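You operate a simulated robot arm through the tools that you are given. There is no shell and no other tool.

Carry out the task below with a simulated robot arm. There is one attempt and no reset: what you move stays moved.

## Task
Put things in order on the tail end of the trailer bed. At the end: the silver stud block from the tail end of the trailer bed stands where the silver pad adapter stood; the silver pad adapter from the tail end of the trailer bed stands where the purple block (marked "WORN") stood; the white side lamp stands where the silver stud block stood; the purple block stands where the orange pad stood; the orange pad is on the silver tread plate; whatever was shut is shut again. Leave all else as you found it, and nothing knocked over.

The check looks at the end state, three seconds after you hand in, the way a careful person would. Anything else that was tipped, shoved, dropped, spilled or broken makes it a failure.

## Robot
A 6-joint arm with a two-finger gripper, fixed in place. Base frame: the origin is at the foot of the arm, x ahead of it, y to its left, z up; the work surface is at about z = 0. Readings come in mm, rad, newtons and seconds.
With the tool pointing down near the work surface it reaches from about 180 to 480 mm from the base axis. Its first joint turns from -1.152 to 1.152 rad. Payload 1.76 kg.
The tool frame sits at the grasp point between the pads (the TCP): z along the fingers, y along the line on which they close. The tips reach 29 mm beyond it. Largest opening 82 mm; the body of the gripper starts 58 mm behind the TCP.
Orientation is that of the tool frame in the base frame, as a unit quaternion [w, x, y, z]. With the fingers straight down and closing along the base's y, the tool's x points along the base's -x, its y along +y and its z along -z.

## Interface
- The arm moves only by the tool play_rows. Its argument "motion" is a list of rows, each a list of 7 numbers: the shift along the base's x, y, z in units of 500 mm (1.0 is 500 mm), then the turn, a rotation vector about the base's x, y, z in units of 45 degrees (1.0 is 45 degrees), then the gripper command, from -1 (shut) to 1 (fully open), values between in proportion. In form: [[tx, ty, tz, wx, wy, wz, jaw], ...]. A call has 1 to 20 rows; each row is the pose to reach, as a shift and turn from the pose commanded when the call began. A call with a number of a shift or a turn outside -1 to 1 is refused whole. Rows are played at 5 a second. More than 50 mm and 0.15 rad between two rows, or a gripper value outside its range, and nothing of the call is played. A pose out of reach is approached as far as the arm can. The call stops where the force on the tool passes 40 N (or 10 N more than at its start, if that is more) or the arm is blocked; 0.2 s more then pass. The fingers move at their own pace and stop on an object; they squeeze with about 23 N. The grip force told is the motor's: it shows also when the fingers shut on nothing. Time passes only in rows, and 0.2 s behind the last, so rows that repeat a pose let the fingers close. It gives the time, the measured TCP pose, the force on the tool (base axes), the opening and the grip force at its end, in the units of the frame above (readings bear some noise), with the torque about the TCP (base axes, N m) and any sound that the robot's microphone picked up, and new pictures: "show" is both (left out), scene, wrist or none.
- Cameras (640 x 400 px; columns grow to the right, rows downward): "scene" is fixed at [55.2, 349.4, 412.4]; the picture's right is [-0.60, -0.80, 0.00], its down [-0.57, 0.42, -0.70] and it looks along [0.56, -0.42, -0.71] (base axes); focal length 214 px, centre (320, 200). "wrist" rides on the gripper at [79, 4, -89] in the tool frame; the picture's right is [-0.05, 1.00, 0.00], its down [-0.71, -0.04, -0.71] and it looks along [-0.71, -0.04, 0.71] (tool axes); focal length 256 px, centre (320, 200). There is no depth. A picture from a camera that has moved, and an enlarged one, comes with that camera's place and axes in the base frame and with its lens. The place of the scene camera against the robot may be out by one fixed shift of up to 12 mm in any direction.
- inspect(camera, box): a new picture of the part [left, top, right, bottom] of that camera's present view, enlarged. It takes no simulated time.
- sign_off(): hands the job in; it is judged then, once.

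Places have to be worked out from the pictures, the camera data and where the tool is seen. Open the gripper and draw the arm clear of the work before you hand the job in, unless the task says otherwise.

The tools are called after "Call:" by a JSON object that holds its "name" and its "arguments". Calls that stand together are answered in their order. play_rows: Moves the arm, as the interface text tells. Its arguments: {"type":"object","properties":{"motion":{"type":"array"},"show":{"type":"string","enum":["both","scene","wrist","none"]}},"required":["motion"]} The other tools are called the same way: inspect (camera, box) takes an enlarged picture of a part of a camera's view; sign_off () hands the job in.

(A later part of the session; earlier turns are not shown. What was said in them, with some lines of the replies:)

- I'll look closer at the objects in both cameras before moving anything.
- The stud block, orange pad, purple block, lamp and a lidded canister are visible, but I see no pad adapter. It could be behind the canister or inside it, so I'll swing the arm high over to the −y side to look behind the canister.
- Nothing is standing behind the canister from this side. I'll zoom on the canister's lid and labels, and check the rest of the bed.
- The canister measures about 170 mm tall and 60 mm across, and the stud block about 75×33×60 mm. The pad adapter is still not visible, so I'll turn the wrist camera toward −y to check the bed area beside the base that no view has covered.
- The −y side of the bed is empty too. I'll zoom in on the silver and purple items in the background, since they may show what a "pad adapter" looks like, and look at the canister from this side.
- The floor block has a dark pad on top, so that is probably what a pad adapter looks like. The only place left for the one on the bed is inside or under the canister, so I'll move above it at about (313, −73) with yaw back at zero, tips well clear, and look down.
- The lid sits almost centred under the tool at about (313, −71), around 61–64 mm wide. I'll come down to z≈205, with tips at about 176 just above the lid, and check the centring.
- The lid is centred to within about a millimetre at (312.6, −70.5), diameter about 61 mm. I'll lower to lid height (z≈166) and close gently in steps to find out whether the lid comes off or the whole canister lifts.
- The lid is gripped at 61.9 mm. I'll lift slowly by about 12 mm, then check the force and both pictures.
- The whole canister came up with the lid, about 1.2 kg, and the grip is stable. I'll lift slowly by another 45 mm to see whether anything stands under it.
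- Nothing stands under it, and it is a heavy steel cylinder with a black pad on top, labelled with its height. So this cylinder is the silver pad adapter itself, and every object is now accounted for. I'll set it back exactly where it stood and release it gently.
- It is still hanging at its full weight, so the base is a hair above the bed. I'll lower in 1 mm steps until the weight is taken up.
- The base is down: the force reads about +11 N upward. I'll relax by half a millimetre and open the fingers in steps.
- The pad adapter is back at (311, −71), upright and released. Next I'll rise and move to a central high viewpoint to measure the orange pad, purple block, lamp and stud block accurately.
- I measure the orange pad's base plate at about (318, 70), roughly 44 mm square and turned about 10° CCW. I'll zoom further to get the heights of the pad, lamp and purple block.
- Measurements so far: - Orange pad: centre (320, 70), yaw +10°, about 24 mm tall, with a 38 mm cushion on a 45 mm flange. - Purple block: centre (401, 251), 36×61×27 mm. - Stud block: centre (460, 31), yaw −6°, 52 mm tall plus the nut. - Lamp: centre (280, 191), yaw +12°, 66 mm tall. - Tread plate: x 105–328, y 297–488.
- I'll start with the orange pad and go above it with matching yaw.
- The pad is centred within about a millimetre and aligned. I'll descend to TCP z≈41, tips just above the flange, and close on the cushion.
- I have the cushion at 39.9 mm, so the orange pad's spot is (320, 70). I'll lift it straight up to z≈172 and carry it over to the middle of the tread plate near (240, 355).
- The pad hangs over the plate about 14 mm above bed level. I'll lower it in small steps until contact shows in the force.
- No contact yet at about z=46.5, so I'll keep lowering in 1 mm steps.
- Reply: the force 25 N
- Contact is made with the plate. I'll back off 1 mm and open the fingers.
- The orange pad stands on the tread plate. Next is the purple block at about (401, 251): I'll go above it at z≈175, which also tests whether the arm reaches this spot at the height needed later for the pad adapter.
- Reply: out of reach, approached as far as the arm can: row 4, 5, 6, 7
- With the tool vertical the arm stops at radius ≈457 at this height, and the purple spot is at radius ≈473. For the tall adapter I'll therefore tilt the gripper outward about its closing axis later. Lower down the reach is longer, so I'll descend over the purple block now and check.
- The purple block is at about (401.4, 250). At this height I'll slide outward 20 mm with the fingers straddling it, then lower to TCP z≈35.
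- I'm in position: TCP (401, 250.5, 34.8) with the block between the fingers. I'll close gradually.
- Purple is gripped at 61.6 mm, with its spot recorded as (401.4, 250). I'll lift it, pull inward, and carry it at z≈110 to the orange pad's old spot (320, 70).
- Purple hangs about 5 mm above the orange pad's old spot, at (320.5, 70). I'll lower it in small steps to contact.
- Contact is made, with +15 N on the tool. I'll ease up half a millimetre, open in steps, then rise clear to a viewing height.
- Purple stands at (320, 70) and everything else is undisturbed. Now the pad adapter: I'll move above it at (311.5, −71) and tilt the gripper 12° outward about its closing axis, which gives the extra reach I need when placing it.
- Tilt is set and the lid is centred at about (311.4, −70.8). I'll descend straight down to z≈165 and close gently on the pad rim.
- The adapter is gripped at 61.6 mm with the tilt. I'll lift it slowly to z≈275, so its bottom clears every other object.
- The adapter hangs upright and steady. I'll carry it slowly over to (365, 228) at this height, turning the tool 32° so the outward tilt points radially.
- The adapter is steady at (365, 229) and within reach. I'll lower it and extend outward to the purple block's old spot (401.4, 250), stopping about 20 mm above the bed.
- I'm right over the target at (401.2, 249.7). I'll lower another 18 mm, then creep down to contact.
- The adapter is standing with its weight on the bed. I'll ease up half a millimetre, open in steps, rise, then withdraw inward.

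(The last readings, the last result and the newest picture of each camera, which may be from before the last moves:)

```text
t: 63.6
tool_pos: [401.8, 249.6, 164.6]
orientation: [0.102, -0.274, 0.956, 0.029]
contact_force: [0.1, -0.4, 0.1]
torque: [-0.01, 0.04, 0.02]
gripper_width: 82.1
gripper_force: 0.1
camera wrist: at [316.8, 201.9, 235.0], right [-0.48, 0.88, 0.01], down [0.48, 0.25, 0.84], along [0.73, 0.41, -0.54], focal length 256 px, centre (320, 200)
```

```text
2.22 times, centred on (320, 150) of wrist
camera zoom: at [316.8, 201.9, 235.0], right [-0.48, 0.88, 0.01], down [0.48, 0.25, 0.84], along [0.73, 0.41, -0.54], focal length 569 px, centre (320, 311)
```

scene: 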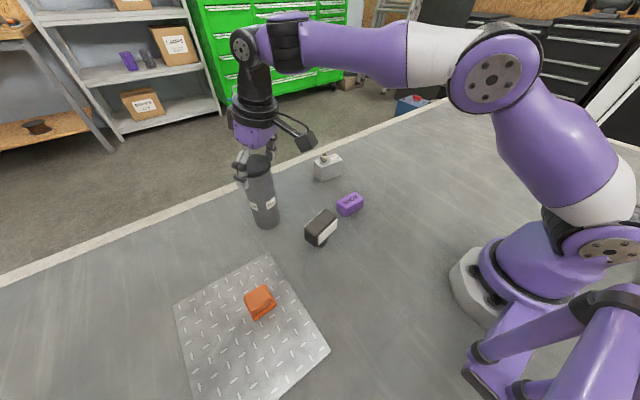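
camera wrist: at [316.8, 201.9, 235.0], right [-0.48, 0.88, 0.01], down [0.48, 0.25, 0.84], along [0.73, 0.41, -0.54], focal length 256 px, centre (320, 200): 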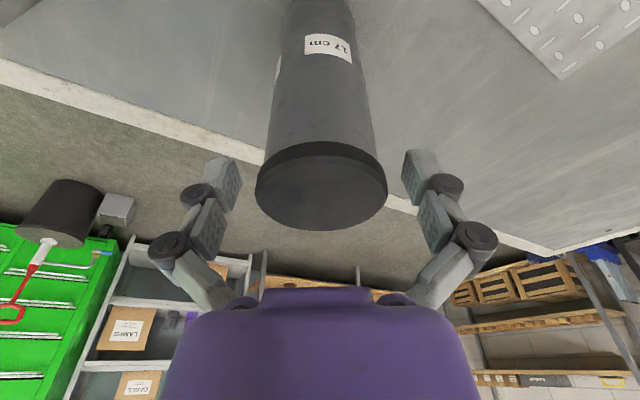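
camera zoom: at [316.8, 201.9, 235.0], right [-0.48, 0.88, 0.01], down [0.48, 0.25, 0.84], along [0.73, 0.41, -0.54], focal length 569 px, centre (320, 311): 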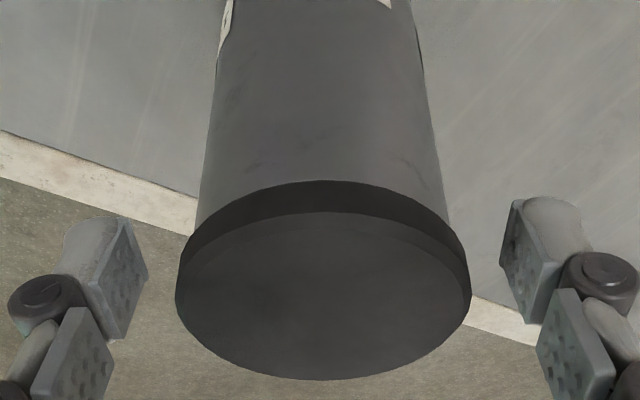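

The adapter stands upright where the purple block was. I'll rise to z≈215, withdraw inward, and take the tilt off.

Call:
{"name": "play_rows", "arguments": {"motion": [[0, 0, 0.03, 0, 0, 0, 1], [0, 0, 0.07, 0, 0, 0, 1], [0, 0, 0.1, 0, 0, 0, 1], [-0.03, -0.019, 0.1, 0, 0, 0, 1], [-0.08, -0.05, 0.1, 0, 0, 0, 1], [-0.13, -0.081, 0.1, -0.04, 0.064, 0, 1], [-0.17, -0.106, 0.1, -0.09, 0.144, 0, 1], [-0.17, -0.106, 0.1, -0.1415, 0.2264, 0, 1], [-0.17, -0.106, 0.1, -0.1415, 0.2264, 0, 1]], "show": "both"}}

Call:
{"name": "inspect", "arguments": {"camera": "scene", "box": [200, 90, 360, 250]}}

```text
t: 65.6
tool_pos: [316.8, 195.6, 214.8]
orientation: [0.0, -0.275, 0.962, 0.0]
contact_force: [-0.3, -0.4, -0.2]
torque: [-0.01, -0.01, 0.0]
gripper_width: 82.0
gripper_force: 0.0
camera wrist: at [246.5, 157.1, 303.4], right [-0.48, 0.88, 0.0], down [0.62, 0.34, 0.71], along [0.62, 0.34, -0.71], focal length 256 px, centre (320, 200)
```

scene: 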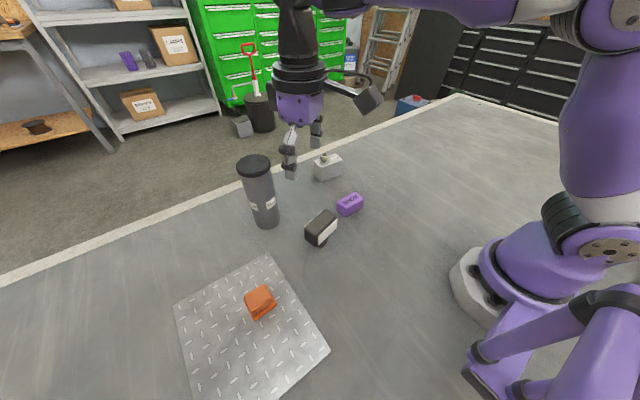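
wrist: 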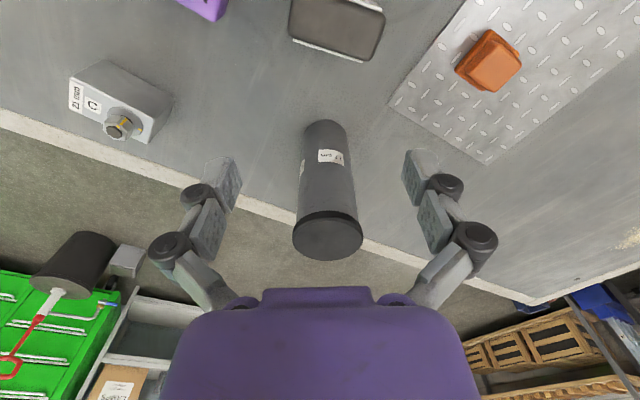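

```text
2.50 times, centred on (280, 170) of scene
camera zoom: at [55.2, 349.4, 412.4], right [-0.6, -0.8, 0.0], down [-0.57, 0.42, -0.7], along [0.56, -0.42, -0.71], focal length 536 px, centre (420, 275)
```

zoom: 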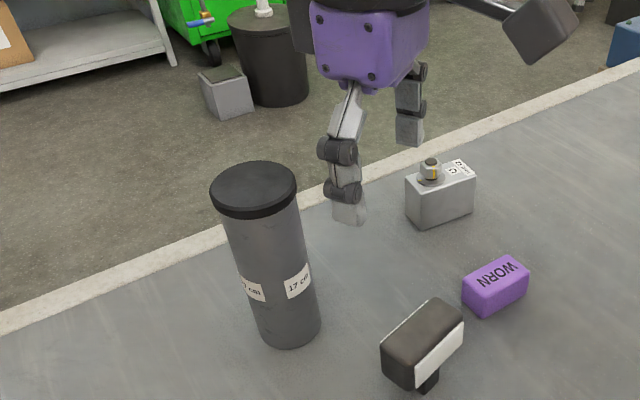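

The adapter checks out at (400, 249). Next is the stud block: I'll move toward it and yaw the gripper so the fingers close across its narrow side.

Call:
{"name": "play_rows", "arguments": {"motion": [[0.03, -0.05, -0.016, 0, 0, 0.14, 1], [0.064, -0.1, -0.033, 0, 0, 0.28, 1], [0.098, -0.15, -0.05, 0, 0, 0.42, 1], [0.132, -0.2, -0.066, 0, 0, 0.56, 1], [0.166, -0.25, -0.083, 0, 0, 0.7, 1], [0.2, -0.3, -0.1, 0, 0, 0.84, 1], [0.2, -0.3, -0.1, 0, 0, 1.0, 1], [0.2, -0.3, -0.1, 0, 0, 1.0, 1]], "show": "both"}}

```text
t: 67.4
tool_pos: [417.6, 46.0, 165.2]
orientation: [0.002, -0.623, 0.782, 0.0]
contact_force: [-0.7, -0.3, 0.2]
torque: [0.0, 0.0, 0.07]
gripper_width: 81.9
gripper_force: 0.1
camera wrist: at [394.6, -31.5, 253.4], right [-0.96, 0.28, 0.0], down [0.2, 0.68, 0.71], along [0.2, 0.68, -0.71], focal length 256 px, centre (320, 200)
```

scene: 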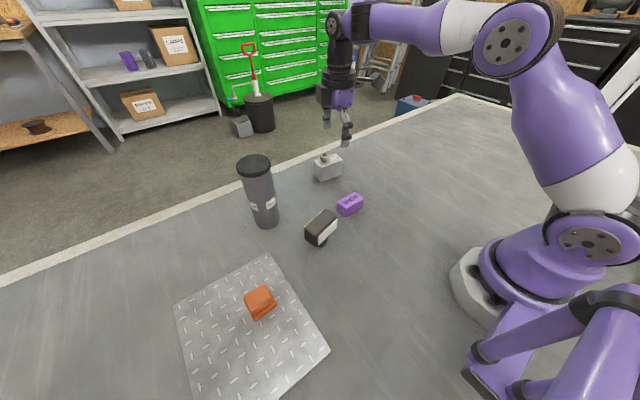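
wrist: 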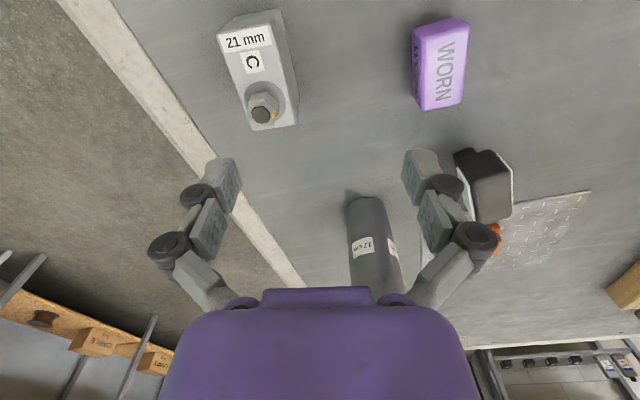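

I'm at yaw 77° with the stud block in view. I'll zoom to refine its position and angle before the final approach.

Call:
{"name": "inspect", "arguments": {"camera": "wrist", "box": [200, 0, 320, 140]}}

```text
2.86 times, centred on (260, 70) of wrist
camera zoom: at [394.6, -31.5, 253.4], right [-0.96, 0.28, 0.0], down [0.2, 0.68, 0.71], along [0.2, 0.68, -0.71], focal length 731 px, centre (491, 571)
```

zoom: 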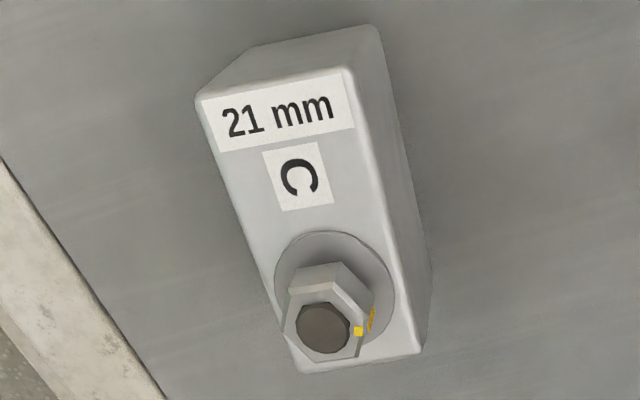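

Refined: stud block centre (459.6, 30), yaw −7°, about 37 mm wide. I'll go above it at z≈130 with yaw 83°.

Call:
{"name": "play_rows", "arguments": {"motion": [[0.02, -0.008, -0.015, 0, 0, 0.03, 1], [0.045, -0.017, -0.035, 0, 0, 0.07, 1], [0.07, -0.026, -0.055, 0, 0, 0.11, 1], [0.084, -0.032, -0.07, 0, 0, 0.131, 1], [0.084, -0.032, -0.07, 0, 0, 0.131, 1]], "show": "both"}}

Call:
{"name": "inspect", "arguments": {"camera": "wrist", "box": [200, 40, 440, 200]}}

```text
t: 68.6
tool_pos: [459.5, 29.9, 129.4]
orientation: [0.001, -0.662, 0.749, 0.0]
contact_force: [0.2, -0.4, -1.0]
torque: [-0.02, 0.03, 0.0]
gripper_width: 82.1
gripper_force: 0.2
camera wrist: at [444.4, -48.8, 218.7], right [-0.98, 0.18, 0.0], down [0.13, 0.69, 0.71], along [0.13, 0.7, -0.71], focal length 256 px, centre (320, 200)
```

scene: 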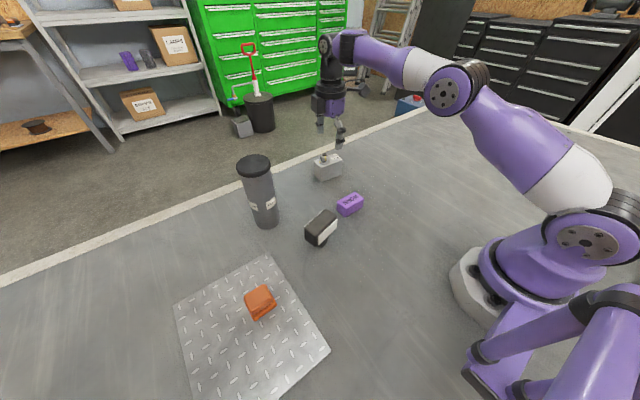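
wrist: 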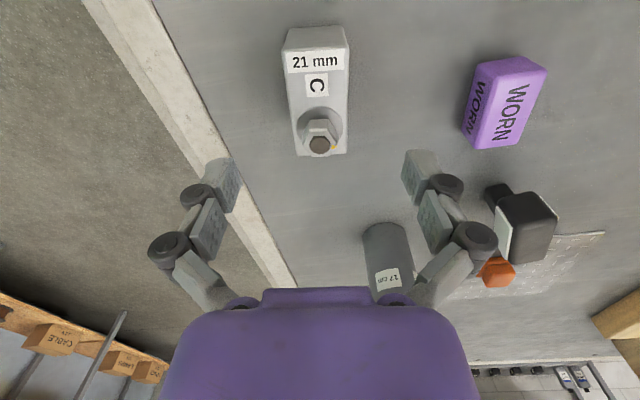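

```text
2.50 times, centred on (320, 120) of wrist
camera zoom: at [444.4, -48.8, 218.7], right [-0.98, 0.18, 0.0], down [0.13, 0.69, 0.71], along [0.13, 0.7, -0.71], focal length 640 px, centre (320, 400)
```

zoom: 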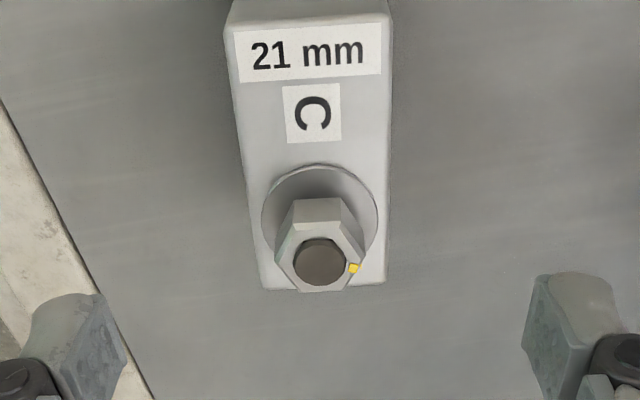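

Well aligned; the block sits about 1 mm to +x of the tool centre. I'll correct that, descend to z≈38 so the palm stays about 20 mm above the nut, and close on the 37 mm sides.

Call:
{"name": "play_rows", "arguments": {"motion": [[0.0024, 0, -0.05, 0, 0, 0, 1], [0.0024, 0, -0.1, 0, 0, 0, 1], [0.0024, 0, -0.15, 0, 0, 0, 1], [0.0024, 0, -0.183, 0, 0, 0, 1], [0.0024, 0, -0.183, 0, 0, 0, 0.5], [0.0024, 0, -0.183, 0, 0, 0, 0.2], [0.0024, 0, -0.183, 0, 0, 0, 0.05], [0.0024, 0, -0.183, 0, 0, 0, -0.03], [0.0024, 0, -0.183, 0, 0, 0, -0.08], [0.0024, 0, -0.183, 0, 0, 0, -0.14], [0.0024, 0, -0.183, 0, 0, 0, -0.3], [0.0024, 0, -0.183, 0, 0, 0, -0.6], [0.0024, 0, -0.183, 0, 0, 0, -0.6]], "show": "both"}}

```text
t: 71.4
tool_pos: [460.5, 31.7, 38.7]
orientation: [0.001, -0.662, 0.75, 0.001]
contact_force: [1.6, 0.3, 1.0]
torque: [0.02, -0.06, 0.01]
gripper_width: 39.7
gripper_force: 23.1
camera wrist: at [445.2, -48.2, 127.2], right [-0.98, 0.18, 0.0], down [0.13, 0.69, 0.71], along [0.13, 0.7, -0.71], focal length 256 px, centre (320, 200)
```

scene: 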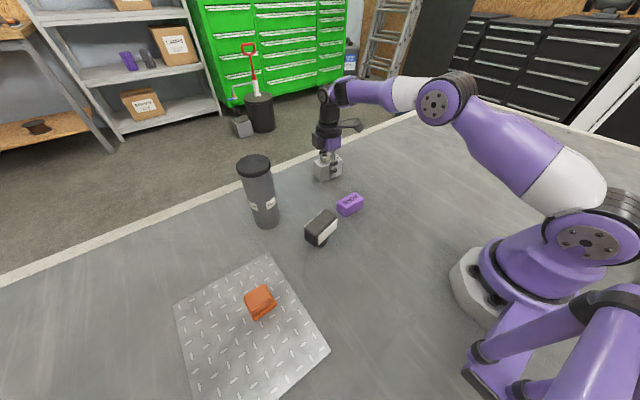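
wrist: 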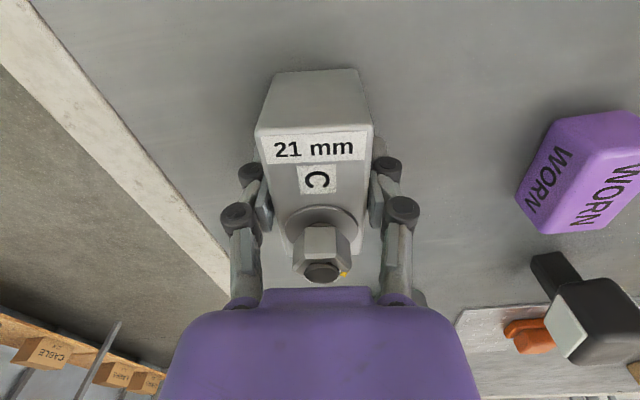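

The stud block is gripped at 39.7 mm, with its spot recorded as (460, 30). I'll lift it and carry it at z≈130 to the adapter's old spot (312, −71).

Call:
{"name": "play_rows", "arguments": {"motion": [[0, 0, 0.008, 0, 0, 0, -0.6], [0, 0, 0.03, 0, 0, 0, -0.6], [0, 0, 0.08, 0, 0, 0, -0.6], [-0.01, -0.007, 0.13, 0, 0, 0, -0.6], [-0.04, -0.027, 0.18, 0, 0, 0, -0.6], [-0.09, -0.0615, 0.18, 0, 0, 0, -0.6], [-0.14, -0.0957, 0.18, 0, 0, 0, -0.6], [-0.19, -0.13, 0.18, 0, 0, 0, -0.6], [-0.24, -0.164, 0.18, 0, 0, 0, -0.6], [-0.28, -0.1914, 0.18, 0, 0, 0, -0.6], [-0.2966, -0.2028, 0.18, 0, 0, 0, -0.6], [-0.2966, -0.2028, 0.12, 0, 0, 0, -0.6], [-0.2966, -0.2028, 0.06, 0, 0, 0, -0.6], [-0.2966, -0.2028, 0.025, 0, 0, 0, -0.6], [-0.2966, -0.2028, 0.01, 0, 0, 0, -0.6], [-0.2966, -0.2028, 0.01, 0, 0, 0, -0.6]], "show": "both"}}

```text
t: 74.8
tool_pos: [311.9, -71.2, 43.6]
orientation: [0.001, -0.661, 0.75, 0.001]
contact_force: [-0.9, -0.1, -4.5]
torque: [0.0, 0.01, -0.01]
gripper_width: 39.9
gripper_force: 22.5
camera wrist: at [297.0, -150.0, 132.1], right [-0.98, 0.18, 0.0], down [0.13, 0.69, 0.71], along [0.13, 0.7, -0.71], focal length 256 px, centre (320, 200)
```

scene: 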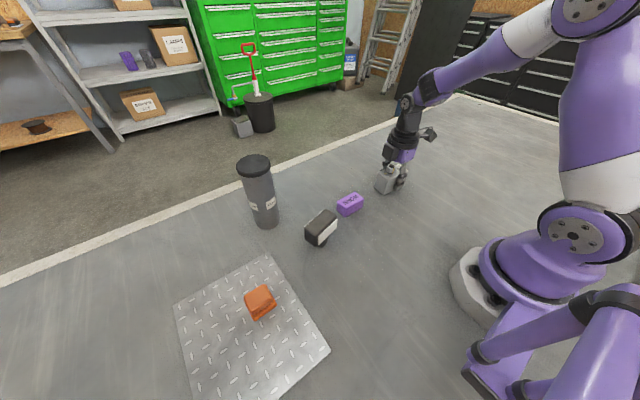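
wrist: 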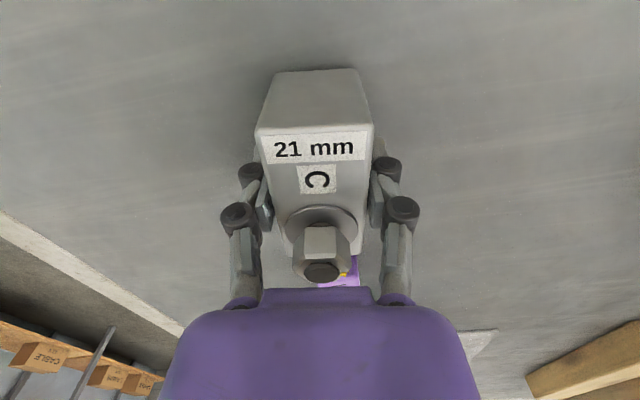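

The block weighs about 0.45 kg and hangs about 5 mm above the adapter's old spot, at (312, −71). I'll lower it in small steps to contact.

Call:
{"name": "play_rows", "arguments": {"motion": [[0, 0, -0.004, 0, 0, 0, -0.6], [0, 0, -0.008, 0, 0, 0, -0.6], [0, 0, -0.008, 0, 0, 0, -0.6]], "show": "none"}}

Call:
{"name": "play_rows", "arguments": {"motion": [[0, 0, -0.002, 0, 0, 0, -0.6], [0, 0, -0.002, 0, 0, 0, -0.6]], "show": "none"}}

```text
t: 75.6
tool_pos: [312.2, -70.4, 40.4]
orientation: [0.001, -0.661, 0.75, 0.0]
contact_force: [-0.3, -0.1, -4.0]
torque: [-0.01, -0.01, 0.02]
gripper_width: 39.8
gripper_force: 23.2
```

```text
t: 76.2
tool_pos: [311.9, -71.0, 38.7]
orientation: [0.001, -0.661, 0.751, 0.001]
contact_force: [-1.3, 0.1, -0.4]
torque: [0.03, 0.02, -0.01]
gripper_width: 39.6
gripper_force: 22.6
```

The weight is just being taken up. I'll go down half a millimetre more, then open in steps and rise.

Call:
{"name": "play_rows", "arguments": {"motion": [[0, 0, -0.001, 0, 0, 0, -0.6], [0, 0, -0.001, 0, 0, 0, -0.2], [0, 0, -0.001, 0, 0, 0, -0.06], [0, 0, -0.001, 0, 0, 0, 0.0], [0, 0, -0.001, 0, 0, 0, 0.1], [0, 0, -0.001, 0, 0, 0, 0.4], [0, 0, -0.001, 0, 0, 0, 0.8], [0, 0, 0.03, 0, 0, 0, 0.8], [0, 0, 0.1, 0, 0, 0, 0.8], [0, 0, 0.18, 0, 0, 0, 0.8], [0, 0, 0.26, 0, 0, 0, 1], [0, 0, 0.34, 0, 0, 0, 1], [0, 0, 0.34, 0, 0, 0, 1]], "show": "both"}}

Call:
{"name": "inspect", "arguments": {"camera": "scene", "box": [290, 120, 430, 250]}}

Call:
{"name": "inspect", "arguments": {"camera": "wrist", "box": [200, 0, 440, 180]}}

```text
t: 79.0
tool_pos: [313.2, -70.1, 207.7]
orientation: [0.0, -0.661, 0.75, 0.0]
contact_force: [0.3, -0.4, 0.6]
torque: [0.02, -0.01, 0.02]
gripper_width: 82.0
gripper_force: 0.2
camera wrist: at [298.0, -149.0, 297.8], right [-0.98, 0.18, 0.0], down [0.13, 0.69, 0.71], along [0.13, 0.7, -0.71], focal length 256 px, centre (320, 200)
```

scene: 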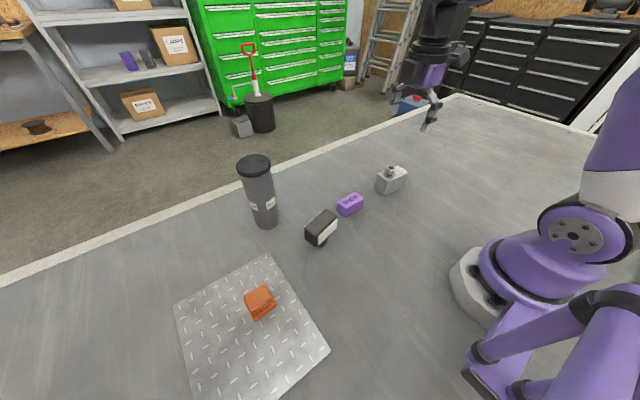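
wrist: 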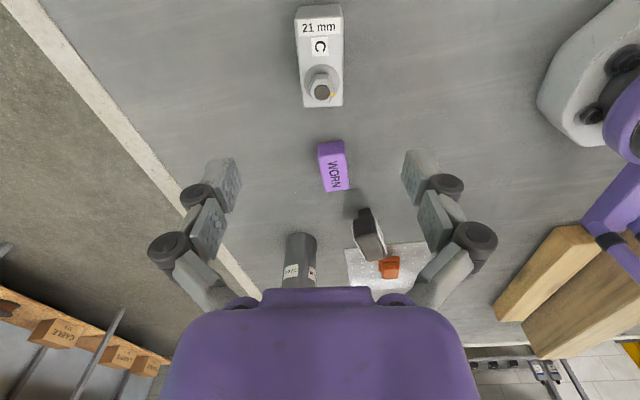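

```text
3.08 times, centred on (360, 185) of scene
camera zoom: at [55.2, 349.4, 412.4], right [-0.6, -0.8, 0.0], down [-0.57, 0.42, -0.7], along [0.56, -0.42, -0.71], focal length 660 px, centre (197, 246)
```

zoom: 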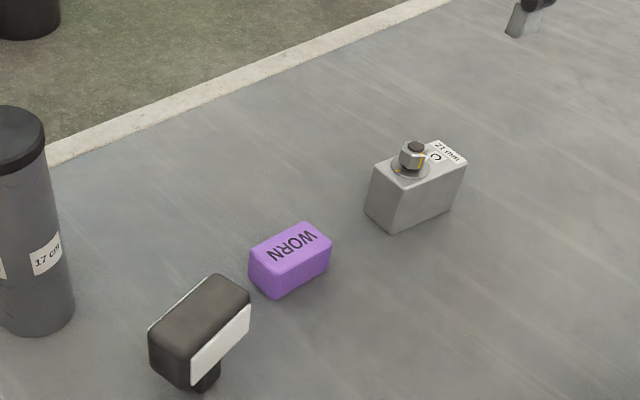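

```text
2.22 times, centred on (320, 90) of wrist
camera zoom: at [298.0, -149.0, 297.8], right [-0.98, 0.18, 0.0], down [0.13, 0.69, 0.71], along [0.13, 0.7, -0.71], focal length 569 px, centre (320, 444)
```

zoom: 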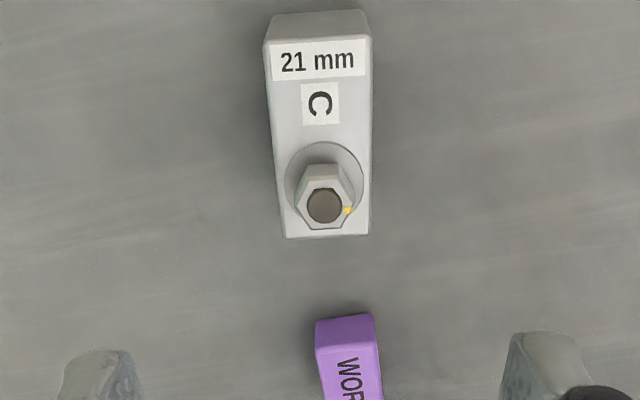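

The stud block stands at (312, −71) with the nut untouched. Last is the lamp at about (280, 191), yaw 12°: I'll move above it with yaw 102° so the fingers close across its ~40 mm thickness, and refine from there.

Call:
{"name": "play_rows", "arguments": {"motion": [[-0.008, 0.07, 0, 0, 0, 0.06, 1], [-0.017, 0.145, 0, 0, 0, 0.12, 1], [-0.027, 0.22, 0, 0, 0, 0.18, 1], [-0.037, 0.295, 0, 0, 0, 0.24, 1], [-0.047, 0.37, 0, 0, 0, 0.3, 1], [-0.057, 0.445, 0, 0, 0, 0.36, 1], [-0.066, 0.522, 0, 0, 0, 0.42, 1], [-0.066, 0.522, -0.08, 0, 0, 0.42, 1], [-0.066, 0.522, -0.08, 0, 0, 0.42, 1]], "show": "both"}}

Call:
{"name": "inspect", "arguments": {"camera": "wrist", "box": [200, 20, 440, 200]}}

```text
t: 81.0
tool_pos: [279.2, 190.9, 168.4]
orientation: [-0.001, 0.775, -0.632, -0.001]
contact_force: [-0.4, 0.4, -0.7]
torque: [-0.02, -0.02, 0.02]
gripper_width: 81.9
gripper_force: 0.0
camera wrist: at [289.6, 112.0, 257.1], right [-0.99, -0.15, 0.0], down [-0.11, 0.7, 0.71], along [-0.11, 0.7, -0.71], focal length 256 px, centre (320, 200)
```

scene: 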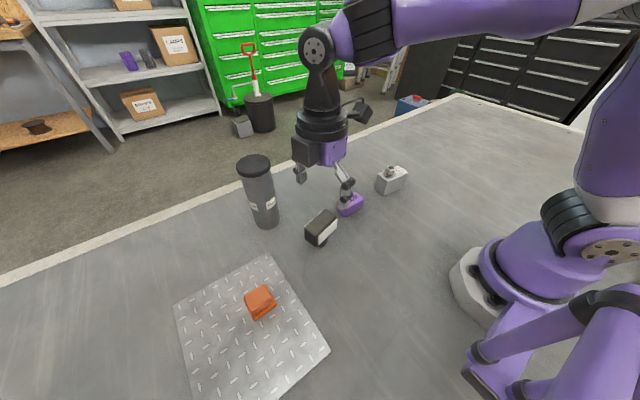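
wrist: 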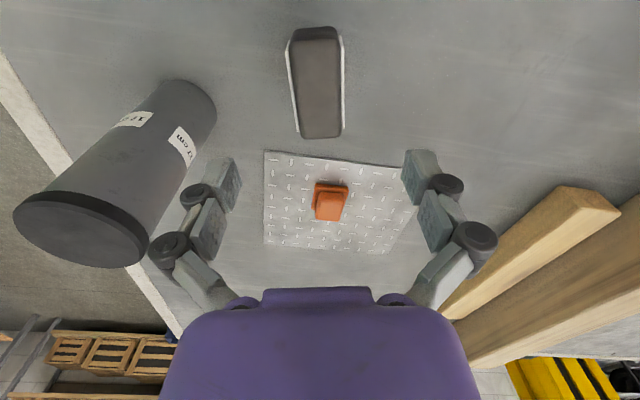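

```text
2.22 times, centred on (320, 110) of wrist
camera zoom: at [289.6, 112.0, 257.1], right [-0.99, -0.15, 0.0], down [-0.11, 0.7, 0.71], along [-0.11, 0.7, -0.71], focal length 569 px, centre (320, 400)
```

zoom: 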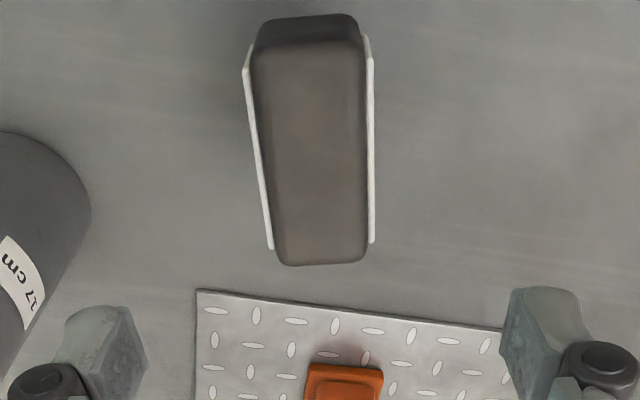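

Lamp centre is about (280.5, 192), yaw 12.8°. I'll make a small correction, descend to z≈46 and close across the lens faces.

Call:
{"name": "play_rows", "arguments": {"motion": [[0.0034, 0.001, -0.06, 0, 0, 0.027, 1], [0.0034, 0.001, -0.13, 0, 0, 0.027, 1], [0.0034, 0.001, -0.2, 0, 0, 0.027, 1], [0.0034, 0.001, -0.245, 0, 0, 0.027, 1], [0.0034, 0.001, -0.245, 0, 0, 0.027, 1]], "show": "wrist"}}

Call:
{"name": "inspect", "arguments": {"camera": "wrist", "box": [200, 60, 440, 280]}}

Call:
{"name": "inspect", "arguments": {"camera": "scene", "box": [270, 160, 390, 260]}}

```text
t: 82.2
tool_pos: [279.9, 190.9, 45.7]
orientation: [0.0, 0.782, -0.623, -0.001]
contact_force: [-0.1, -0.4, -0.4]
torque: [0.04, -0.01, 0.04]
gripper_width: 82.0
gripper_force: 0.0
camera wrist: at [293.0, 112.7, 133.8], right [-0.99, -0.17, 0.0], down [-0.12, 0.7, 0.71], along [-0.12, 0.7, -0.71], focal length 256 px, centre (320, 200)
```

wrist: 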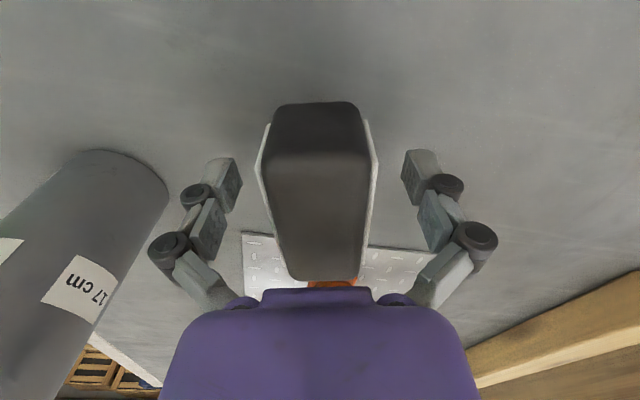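

```text
1.82 times, centred on (320, 170) of wrist
camera zoom: at [293.0, 112.7, 133.8], right [-0.99, -0.17, 0.0], down [-0.12, 0.7, 0.71], along [-0.12, 0.7, -0.71], focal length 465 px, centre (320, 254)
```

zoom: 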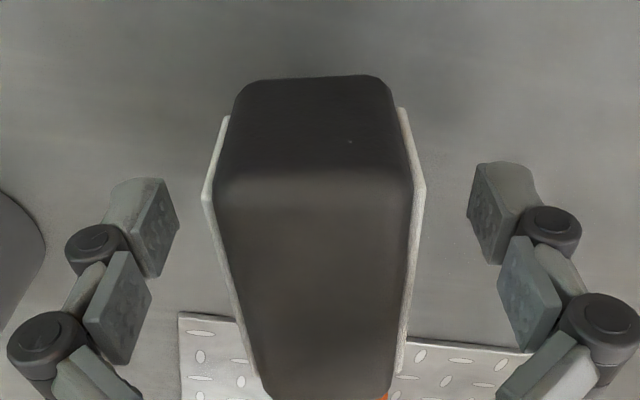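

```text
4.00 times, centred on (330, 210) of scene
camera zoom: at [55.2, 349.4, 412.4], right [-0.6, -0.8, 0.0], down [-0.57, 0.42, -0.7], along [0.56, -0.42, -0.71], focal length 858 px, centre (280, 160)
```

zoom: 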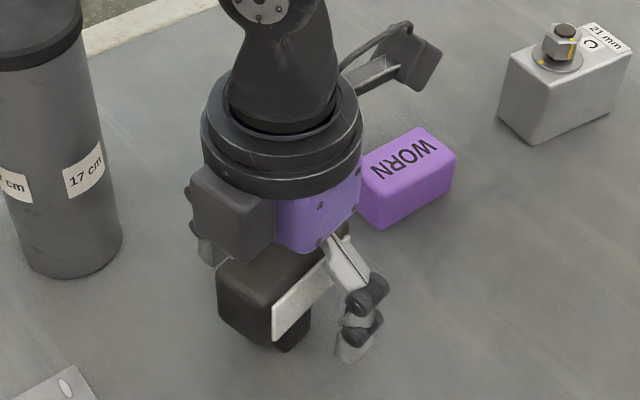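

The lamp sits between the fingers with even gaps. I'll close gently.

Call:
{"name": "play_rows", "arguments": {"motion": [[0, 0, 0, 0, 0, 0, 0.5], [0, 0, 0, 0, 0, 0, 0.2], [0, 0, 0, 0, 0, 0, 0.1], [0, 0, 0, 0, 0, 0, 0.04], [0, 0, 0, 0, 0, 0, 0.0], [0, 0, 0, 0, 0, 0, -0.04], [0, 0, 0, 0, 0, 0, -0.08], [0, 0, 0, 0, 0, 0, -0.2], [0, 0, 0, 0, 0, 0, -0.4], [0, 0, 0, 0, 0, 0, -0.4]], "show": "both"}}

```text
t: 84.4
tool_pos: [280.4, 192.2, 45.0]
orientation: [0.0, 0.782, -0.623, 0.0]
contact_force: [-1.8, -0.3, 3.3]
torque: [-0.02, 0.01, -0.01]
gripper_width: 37.6
gripper_force: 23.6
camera wrist: at [293.0, 112.7, 134.2], right [-0.99, -0.17, 0.0], down [-0.12, 0.7, 0.71], along [-0.12, 0.7, -0.71], focal length 256 px, centre (320, 200)
```

scene: 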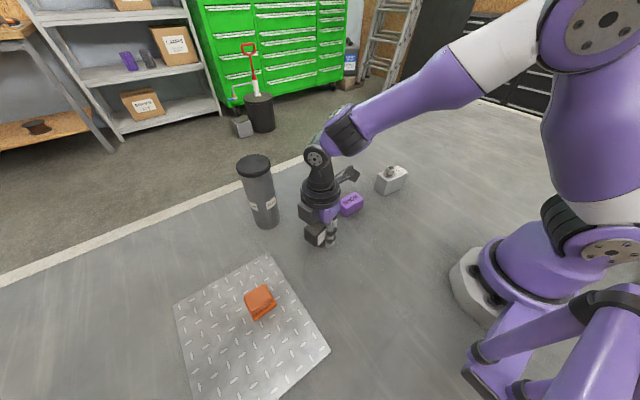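
wrist: 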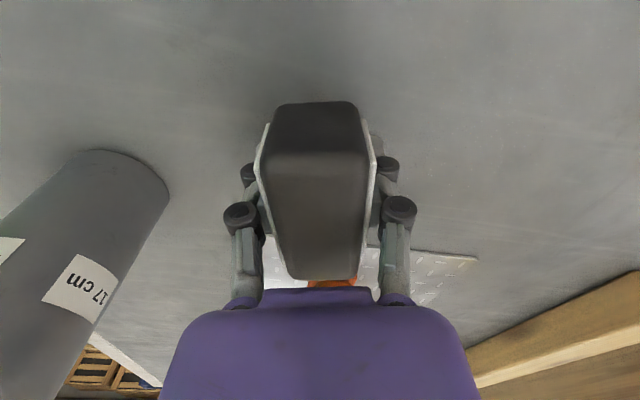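

The lamp is gripped at 37.6 mm. I'll lift it to z≈125 and carry it to the stud block's old spot (460, 30), turning back about 19° on the way.

Call:
{"name": "play_rows", "arguments": {"motion": [[0, 0, 0.01, 0, 0, 0, -0.5], [0, 0, 0.04, 0, 0, 0, -0.5], [0, 0, 0.1, 0, 0, 0, -0.5], [0.005, -0.005, 0.16, 0, 0, 0, -0.5], [0.03, -0.027, 0.16, 0, 0, -0.04, -0.5], [0.075, -0.067, 0.16, 0, 0, -0.09, -0.5], [0.12, -0.108, 0.16, 0, 0, -0.14, -0.5], [0.165, -0.148, 0.16, 0, 0, -0.2, -0.5], [0.21, -0.188, 0.16, 0, 0, -0.26, -0.5], [0.255, -0.229, 0.16, 0, 0, -0.32, -0.5], [0.3, -0.269, 0.16, 0, 0, -0.37, -0.5], [0.34, -0.305, 0.16, 0, 0, -0.41, -0.5], [0.3598, -0.323, 0.16, 0, 0, -0.42, -0.5], [0.3598, -0.323, 0.1, 0, 0, -0.42, -0.5], [0.3598, -0.323, 0.05, 0, 0, -0.42, -0.5], [0.3598, -0.323, 0.02, 0, 0, -0.42, -0.5], [0.3598, -0.323, 0.01, 0, 0, -0.42, -0.5], [0.3598, -0.323, 0.01, 0, 0, -0.42, -0.5]], "show": "both"}}

Call:
{"name": "inspect", "arguments": {"camera": "scene", "box": [260, 100, 420, 220]}}

```text
t: 88.2
tool_pos: [460.4, 27.8, 49.1]
orientation: [0.001, -0.67, 0.743, 0.001]
contact_force: [-0.8, 0.9, -2.3]
torque: [0.01, 0.02, 0.0]
gripper_width: 37.6
gripper_force: 23.0
camera wrist: at [447.1, -49.9, 139.1], right [-0.99, 0.16, 0.0], down [0.11, 0.7, 0.71], along [0.11, 0.7, -0.71], focal length 256 px, centre (320, 200)
```

scene: 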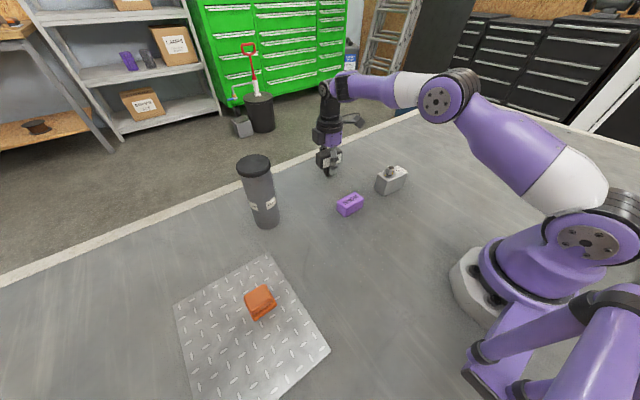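
wrist: 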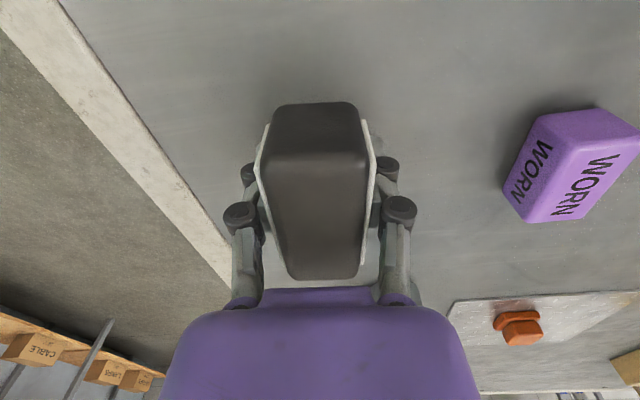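

```text
3.33 times, centred on (340, 160) of scene
camera zoom: at [55.2, 349.4, 412.4], right [-0.6, -0.8, 0.0], down [-0.57, 0.42, -0.7], along [0.56, -0.42, -0.71], focal length 715 px, centre (253, 333)
```

zoom: 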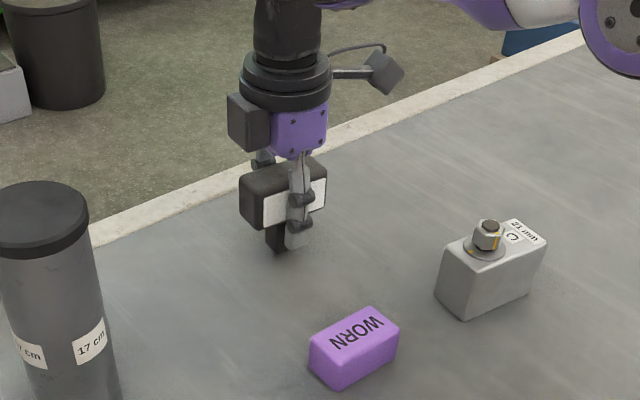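

The lamp is above the stud block's old spot, about 1.5 mm short in y. I'll correct that while lowering to contact.

Call:
{"name": "play_rows", "arguments": {"motion": [[0, 0.003, -0.003, 0, 0, 0, -0.5], [0, 0.003, -0.006, 0, 0, 0, -0.5], [0, 0.003, -0.006, 0, 0, 0, -0.5]], "show": "none"}}

Call:
{"name": "play_rows", "arguments": {"motion": [[0, 0, -0.002, 0, 0, 0, -0.5], [0, 0, -0.002, 0, 0, 0, -0.5]], "show": "none"}}

```text
t: 89.0
tool_pos: [460.9, 30.6, 47.5]
orientation: [0.001, -0.669, 0.743, 0.0]
contact_force: [-0.1, 0.4, -1.0]
torque: [-0.02, 0.0, 0.01]
gripper_width: 37.6
gripper_force: 23.3
```

```text
t: 89.6
tool_pos: [459.7, 30.2, 46.0]
orientation: [0.001, -0.669, 0.743, 0.001]
contact_force: [0.5, -0.3, -1.6]
torque: [-0.01, -0.01, 0.01]
gripper_width: 37.7
gripper_force: 23.2
```

Call:
{"name": "play_rows", "arguments": {"motion": [[0, 0, -0.002, 0, 0, 0, -0.5], [0, 0, -0.002, 0, 0, 0, -0.5]], "show": "none"}}

Call:
{"name": "play_rows", "arguments": {"motion": [[0, 0, -0.001, 0, 0, 0, -0.5], [0, 0, -0.001, 0, 0, 0, -0.5]], "show": "none"}}

```text
t: 90.2
tool_pos: [460.2, 31.2, 46.0]
orientation: [0.001, -0.669, 0.744, 0.001]
contact_force: [-0.7, -0.1, -2.3]
torque: [0.01, 0.02, -0.01]
gripper_width: 37.8
gripper_force: 22.8
```

```text
t: 90.8
tool_pos: [460.1, 31.1, 44.9]
orientation: [0.001, -0.669, 0.743, 0.0]
contact_force: [-0.5, 0.2, 0.8]
torque: [0.02, 0.05, 0.0]
gripper_width: 37.7
gripper_force: 23.4
```

The foot is just touching. I'll go half a millimetre more to confirm before opening.

Call:
{"name": "play_rows", "arguments": {"motion": [[0, 0, -0.001, 0, 0, 0, -0.5], [0, 0, -0.001, 0, 0, 0, -0.5]], "show": "none"}}

```text
t: 91.4
tool_pos: [460.2, 32.2, 44.8]
orientation: [0.002, -0.669, 0.743, -0.001]
contact_force: [-0.5, 0.6, 4.7]
torque: [0.06, -0.05, -0.01]
gripper_width: 37.8
gripper_force: 22.9
```

Contact is confirmed at +4.7 N. I'll open in small steps, watch that the lamp stays standing, then rise straight up.

Call:
{"name": "play_rows", "arguments": {"motion": [[0, 0, 0, 0, 0, 0, -0.2], [0, 0, 0, 0, 0, 0, -0.1], [0, 0, 0, 0, 0, 0, -0.05], [0, 0, 0, 0, 0, 0, 0.0], [0, 0, 0, 0, 0, 0, 0.1], [0, 0, 0, 0, 0, 0, 0.3], [0, 0, 0, 0, 0, 0, 0.6], [0, 0, 0, 0, 0, 0, 0.9], [0, 0, 0, 0, 0, 0, 0.9]], "show": "both"}}

Call:
{"name": "inspect", "arguments": {"camera": "wrist", "box": [200, 60, 440, 280]}}

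```text
t: 93.4
tool_pos: [459.4, 30.6, 45.3]
orientation: [0.001, -0.669, 0.743, 0.0]
contact_force: [0.1, -0.2, 0.1]
torque: [0.01, 0.01, 0.02]
gripper_width: 78.0
gripper_force: 0.1
camera wrist: at [447.1, -48.4, 133.7], right [-0.99, 0.16, 0.0], down [0.11, 0.7, 0.71], along [0.11, 0.7, -0.71], focal length 256 px, centre (320, 200)
```

scene: 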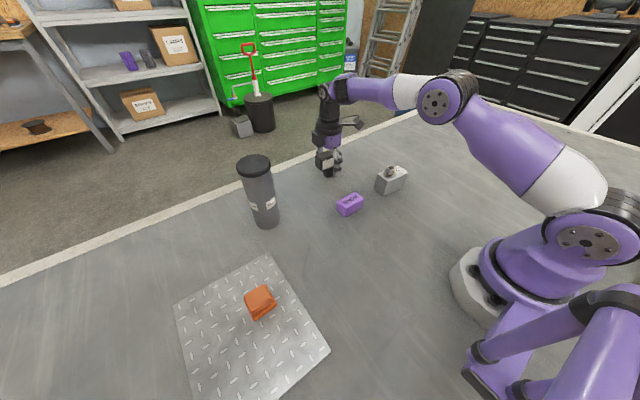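
wrist: 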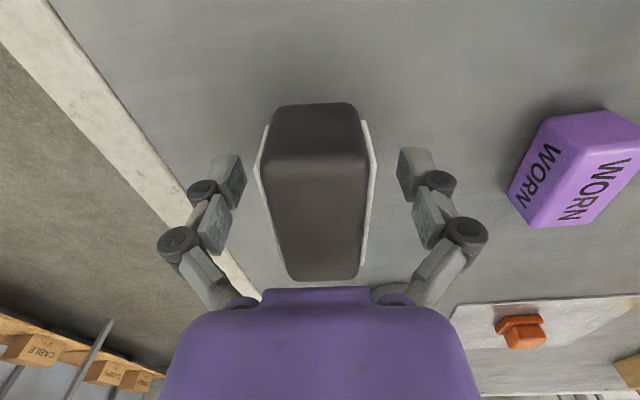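

```text
1.82 times, centred on (320, 170) of wrist
camera zoom: at [447.1, -48.4, 133.7], right [-0.99, 0.16, 0.0], down [0.11, 0.7, 0.71], along [0.11, 0.7, -0.71], focal length 465 px, centre (320, 254)
```

zoom: 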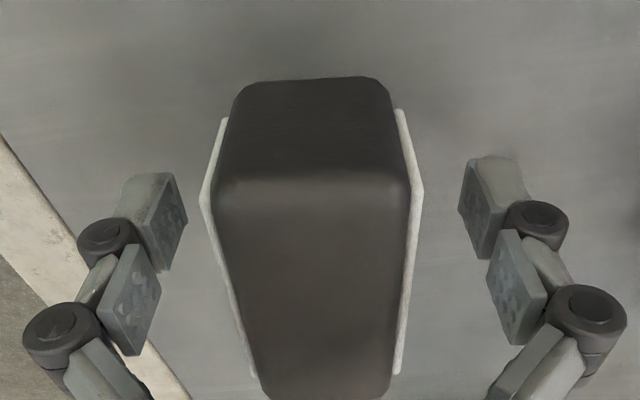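

The lamp stands clear of the fingers. I'll rise straight up, then draw back inward and high to check the whole scene.

Call:
{"name": "play_rows", "arguments": {"motion": [[0, 0, 0.03, 0, 0, 0, 0.9], [0, 0, 0.09, 0, 0, 0, 1], [0, 0, 0.15, 0, 0, 0, 1], [-0.03, 0, 0.19, 0, 0, 0, 1], [-0.09, 0, 0.25, 0, 0, 0, 1], [-0.16, 0, 0.31, 0, 0, 0, 1], [-0.23, 0, 0.37, 0, 0, 0, 1], [-0.3, 0, 0.43, 0, 0, 0, 1], [-0.37, 0, 0.49, 0, 0, 0, 1], [-0.44, 0, 0.54, 0, 0, 0, 1], [-0.44, 0, 0.54, 0, 0, -0.17, 1], [-0.44, 0, 0.54, 0, 0, -0.34, 1], [-0.44, 0, 0.54, 0, 0, -0.51, 1], [-0.44, 0, 0.54, 0, 0, -0.68, 1], [-0.44, 0, 0.54, 0, 0, -0.85, 1], [-0.44, 0, 0.54, 0, 0, -1.0, 1], [-0.44, 0, 0.54, 0, 0, -1.0, 1]], "show": "both"}}

Call:
{"name": "inspect", "arguments": {"camera": "scene", "box": [220, 130, 420, 260]}}

Call:
{"name": "inspect", "arguments": {"camera": "scene", "box": [160, 240, 350, 400]}}

```text
t: 97.0
tool_pos: [238.8, 31.3, 315.0]
orientation: [0.001, -0.333, 0.943, 0.0]
contact_force: [0.2, -0.2, -0.7]
torque: [0.02, -0.03, 0.0]
gripper_width: 82.0
gripper_force: 0.0
camera wrist: at [174.8, -16.5, 403.6], right [-0.59, 0.81, 0.0], down [0.57, 0.41, 0.71], along [0.57, 0.42, -0.71], focal length 256 px, centre (320, 200)
```

scene: 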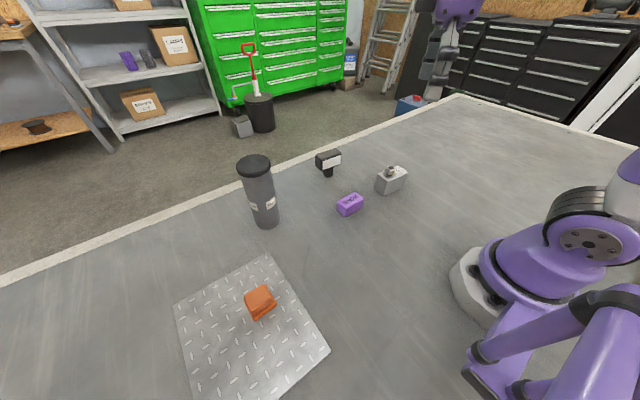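
wrist: 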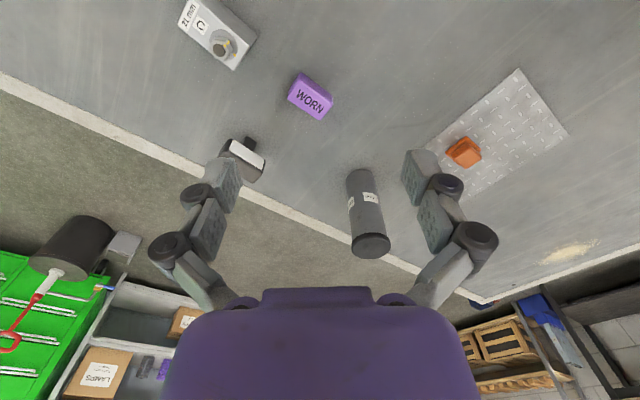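

```text
3.08 times, centred on (320, 195) of scene
camera zoom: at [55.2, 349.4, 412.4], right [-0.6, -0.8, 0.0], down [-0.57, 0.42, -0.7], along [0.56, -0.42, -0.71], focal length 660 px, centre (320, 215)
```

zoom: 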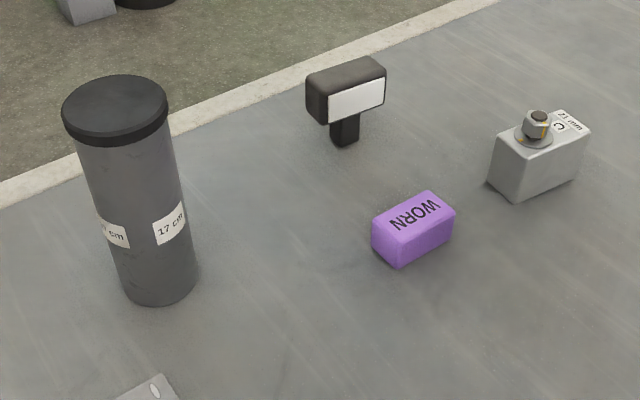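

```text
2.50 times, centred on (255, 320) of scene
camera zoom: at [55.2, 349.4, 412.4], right [-0.6, -0.8, 0.0], down [-0.57, 0.42, -0.7], along [0.56, -0.42, -0.71], focal length 536 px, centre (482, -100)
```

zoom: 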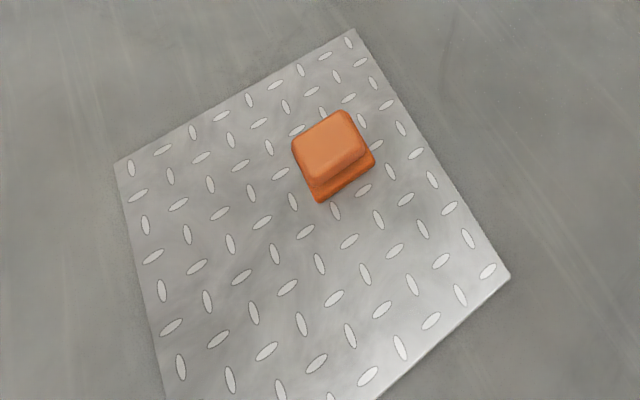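

Everything checks out:
- The stud block stands where the adapter was, the adapter where the purple block was, and the lamp where the stud block was.
- The purple block stands where the orange pad was, and the orange pad is on the tread plate.
- Everything is upright, I opened nothing, and the plate has not moved.

The gripper is open and the arm is clear, so I'm handing in.

Call:
{"name": "sign_off", "arguments": {}}

```text
The job is handed in.
```

I moved all five items to the places you listed and handed the job in. The last pictures showed everything standing, and I have no verdict back from the check.

| Item | Where it stands now (base frame, mm) |
|---|---|
| Orange pad | On the tread plate, at about (240, 355) |
| Purple "WORN" block | Where the orange pad stood, about (320, 70) |
| Silver pad adapter | Where the purple block stood, about (401, 250) |
| Silver stud block | Where the pad adapter stood, about (312, −71); nut not touched |
| White side lamp | Where the stud block stood, about (460, 30) |

- **Which item is the pad adapter:** I took the tall grey cylinder with the black top, labelled "17 cm", to be the silver pad adapter. No other item on the bed fitted the name. I lifted it once early on to look underneath, found nothing there, and set it back within about 2 mm before the real move.
- **Nothing shut was opened:** the cylinder's top came up with the body when I lifted it, so I treated it as one solid piece. I did not open anything else.
- **Turned a little:** the adapter is turned about 32° and the lamp about 19° from how they stood.

The tread plate did not visibly move, and the gripper is open with the arm drawn back clear of the work.
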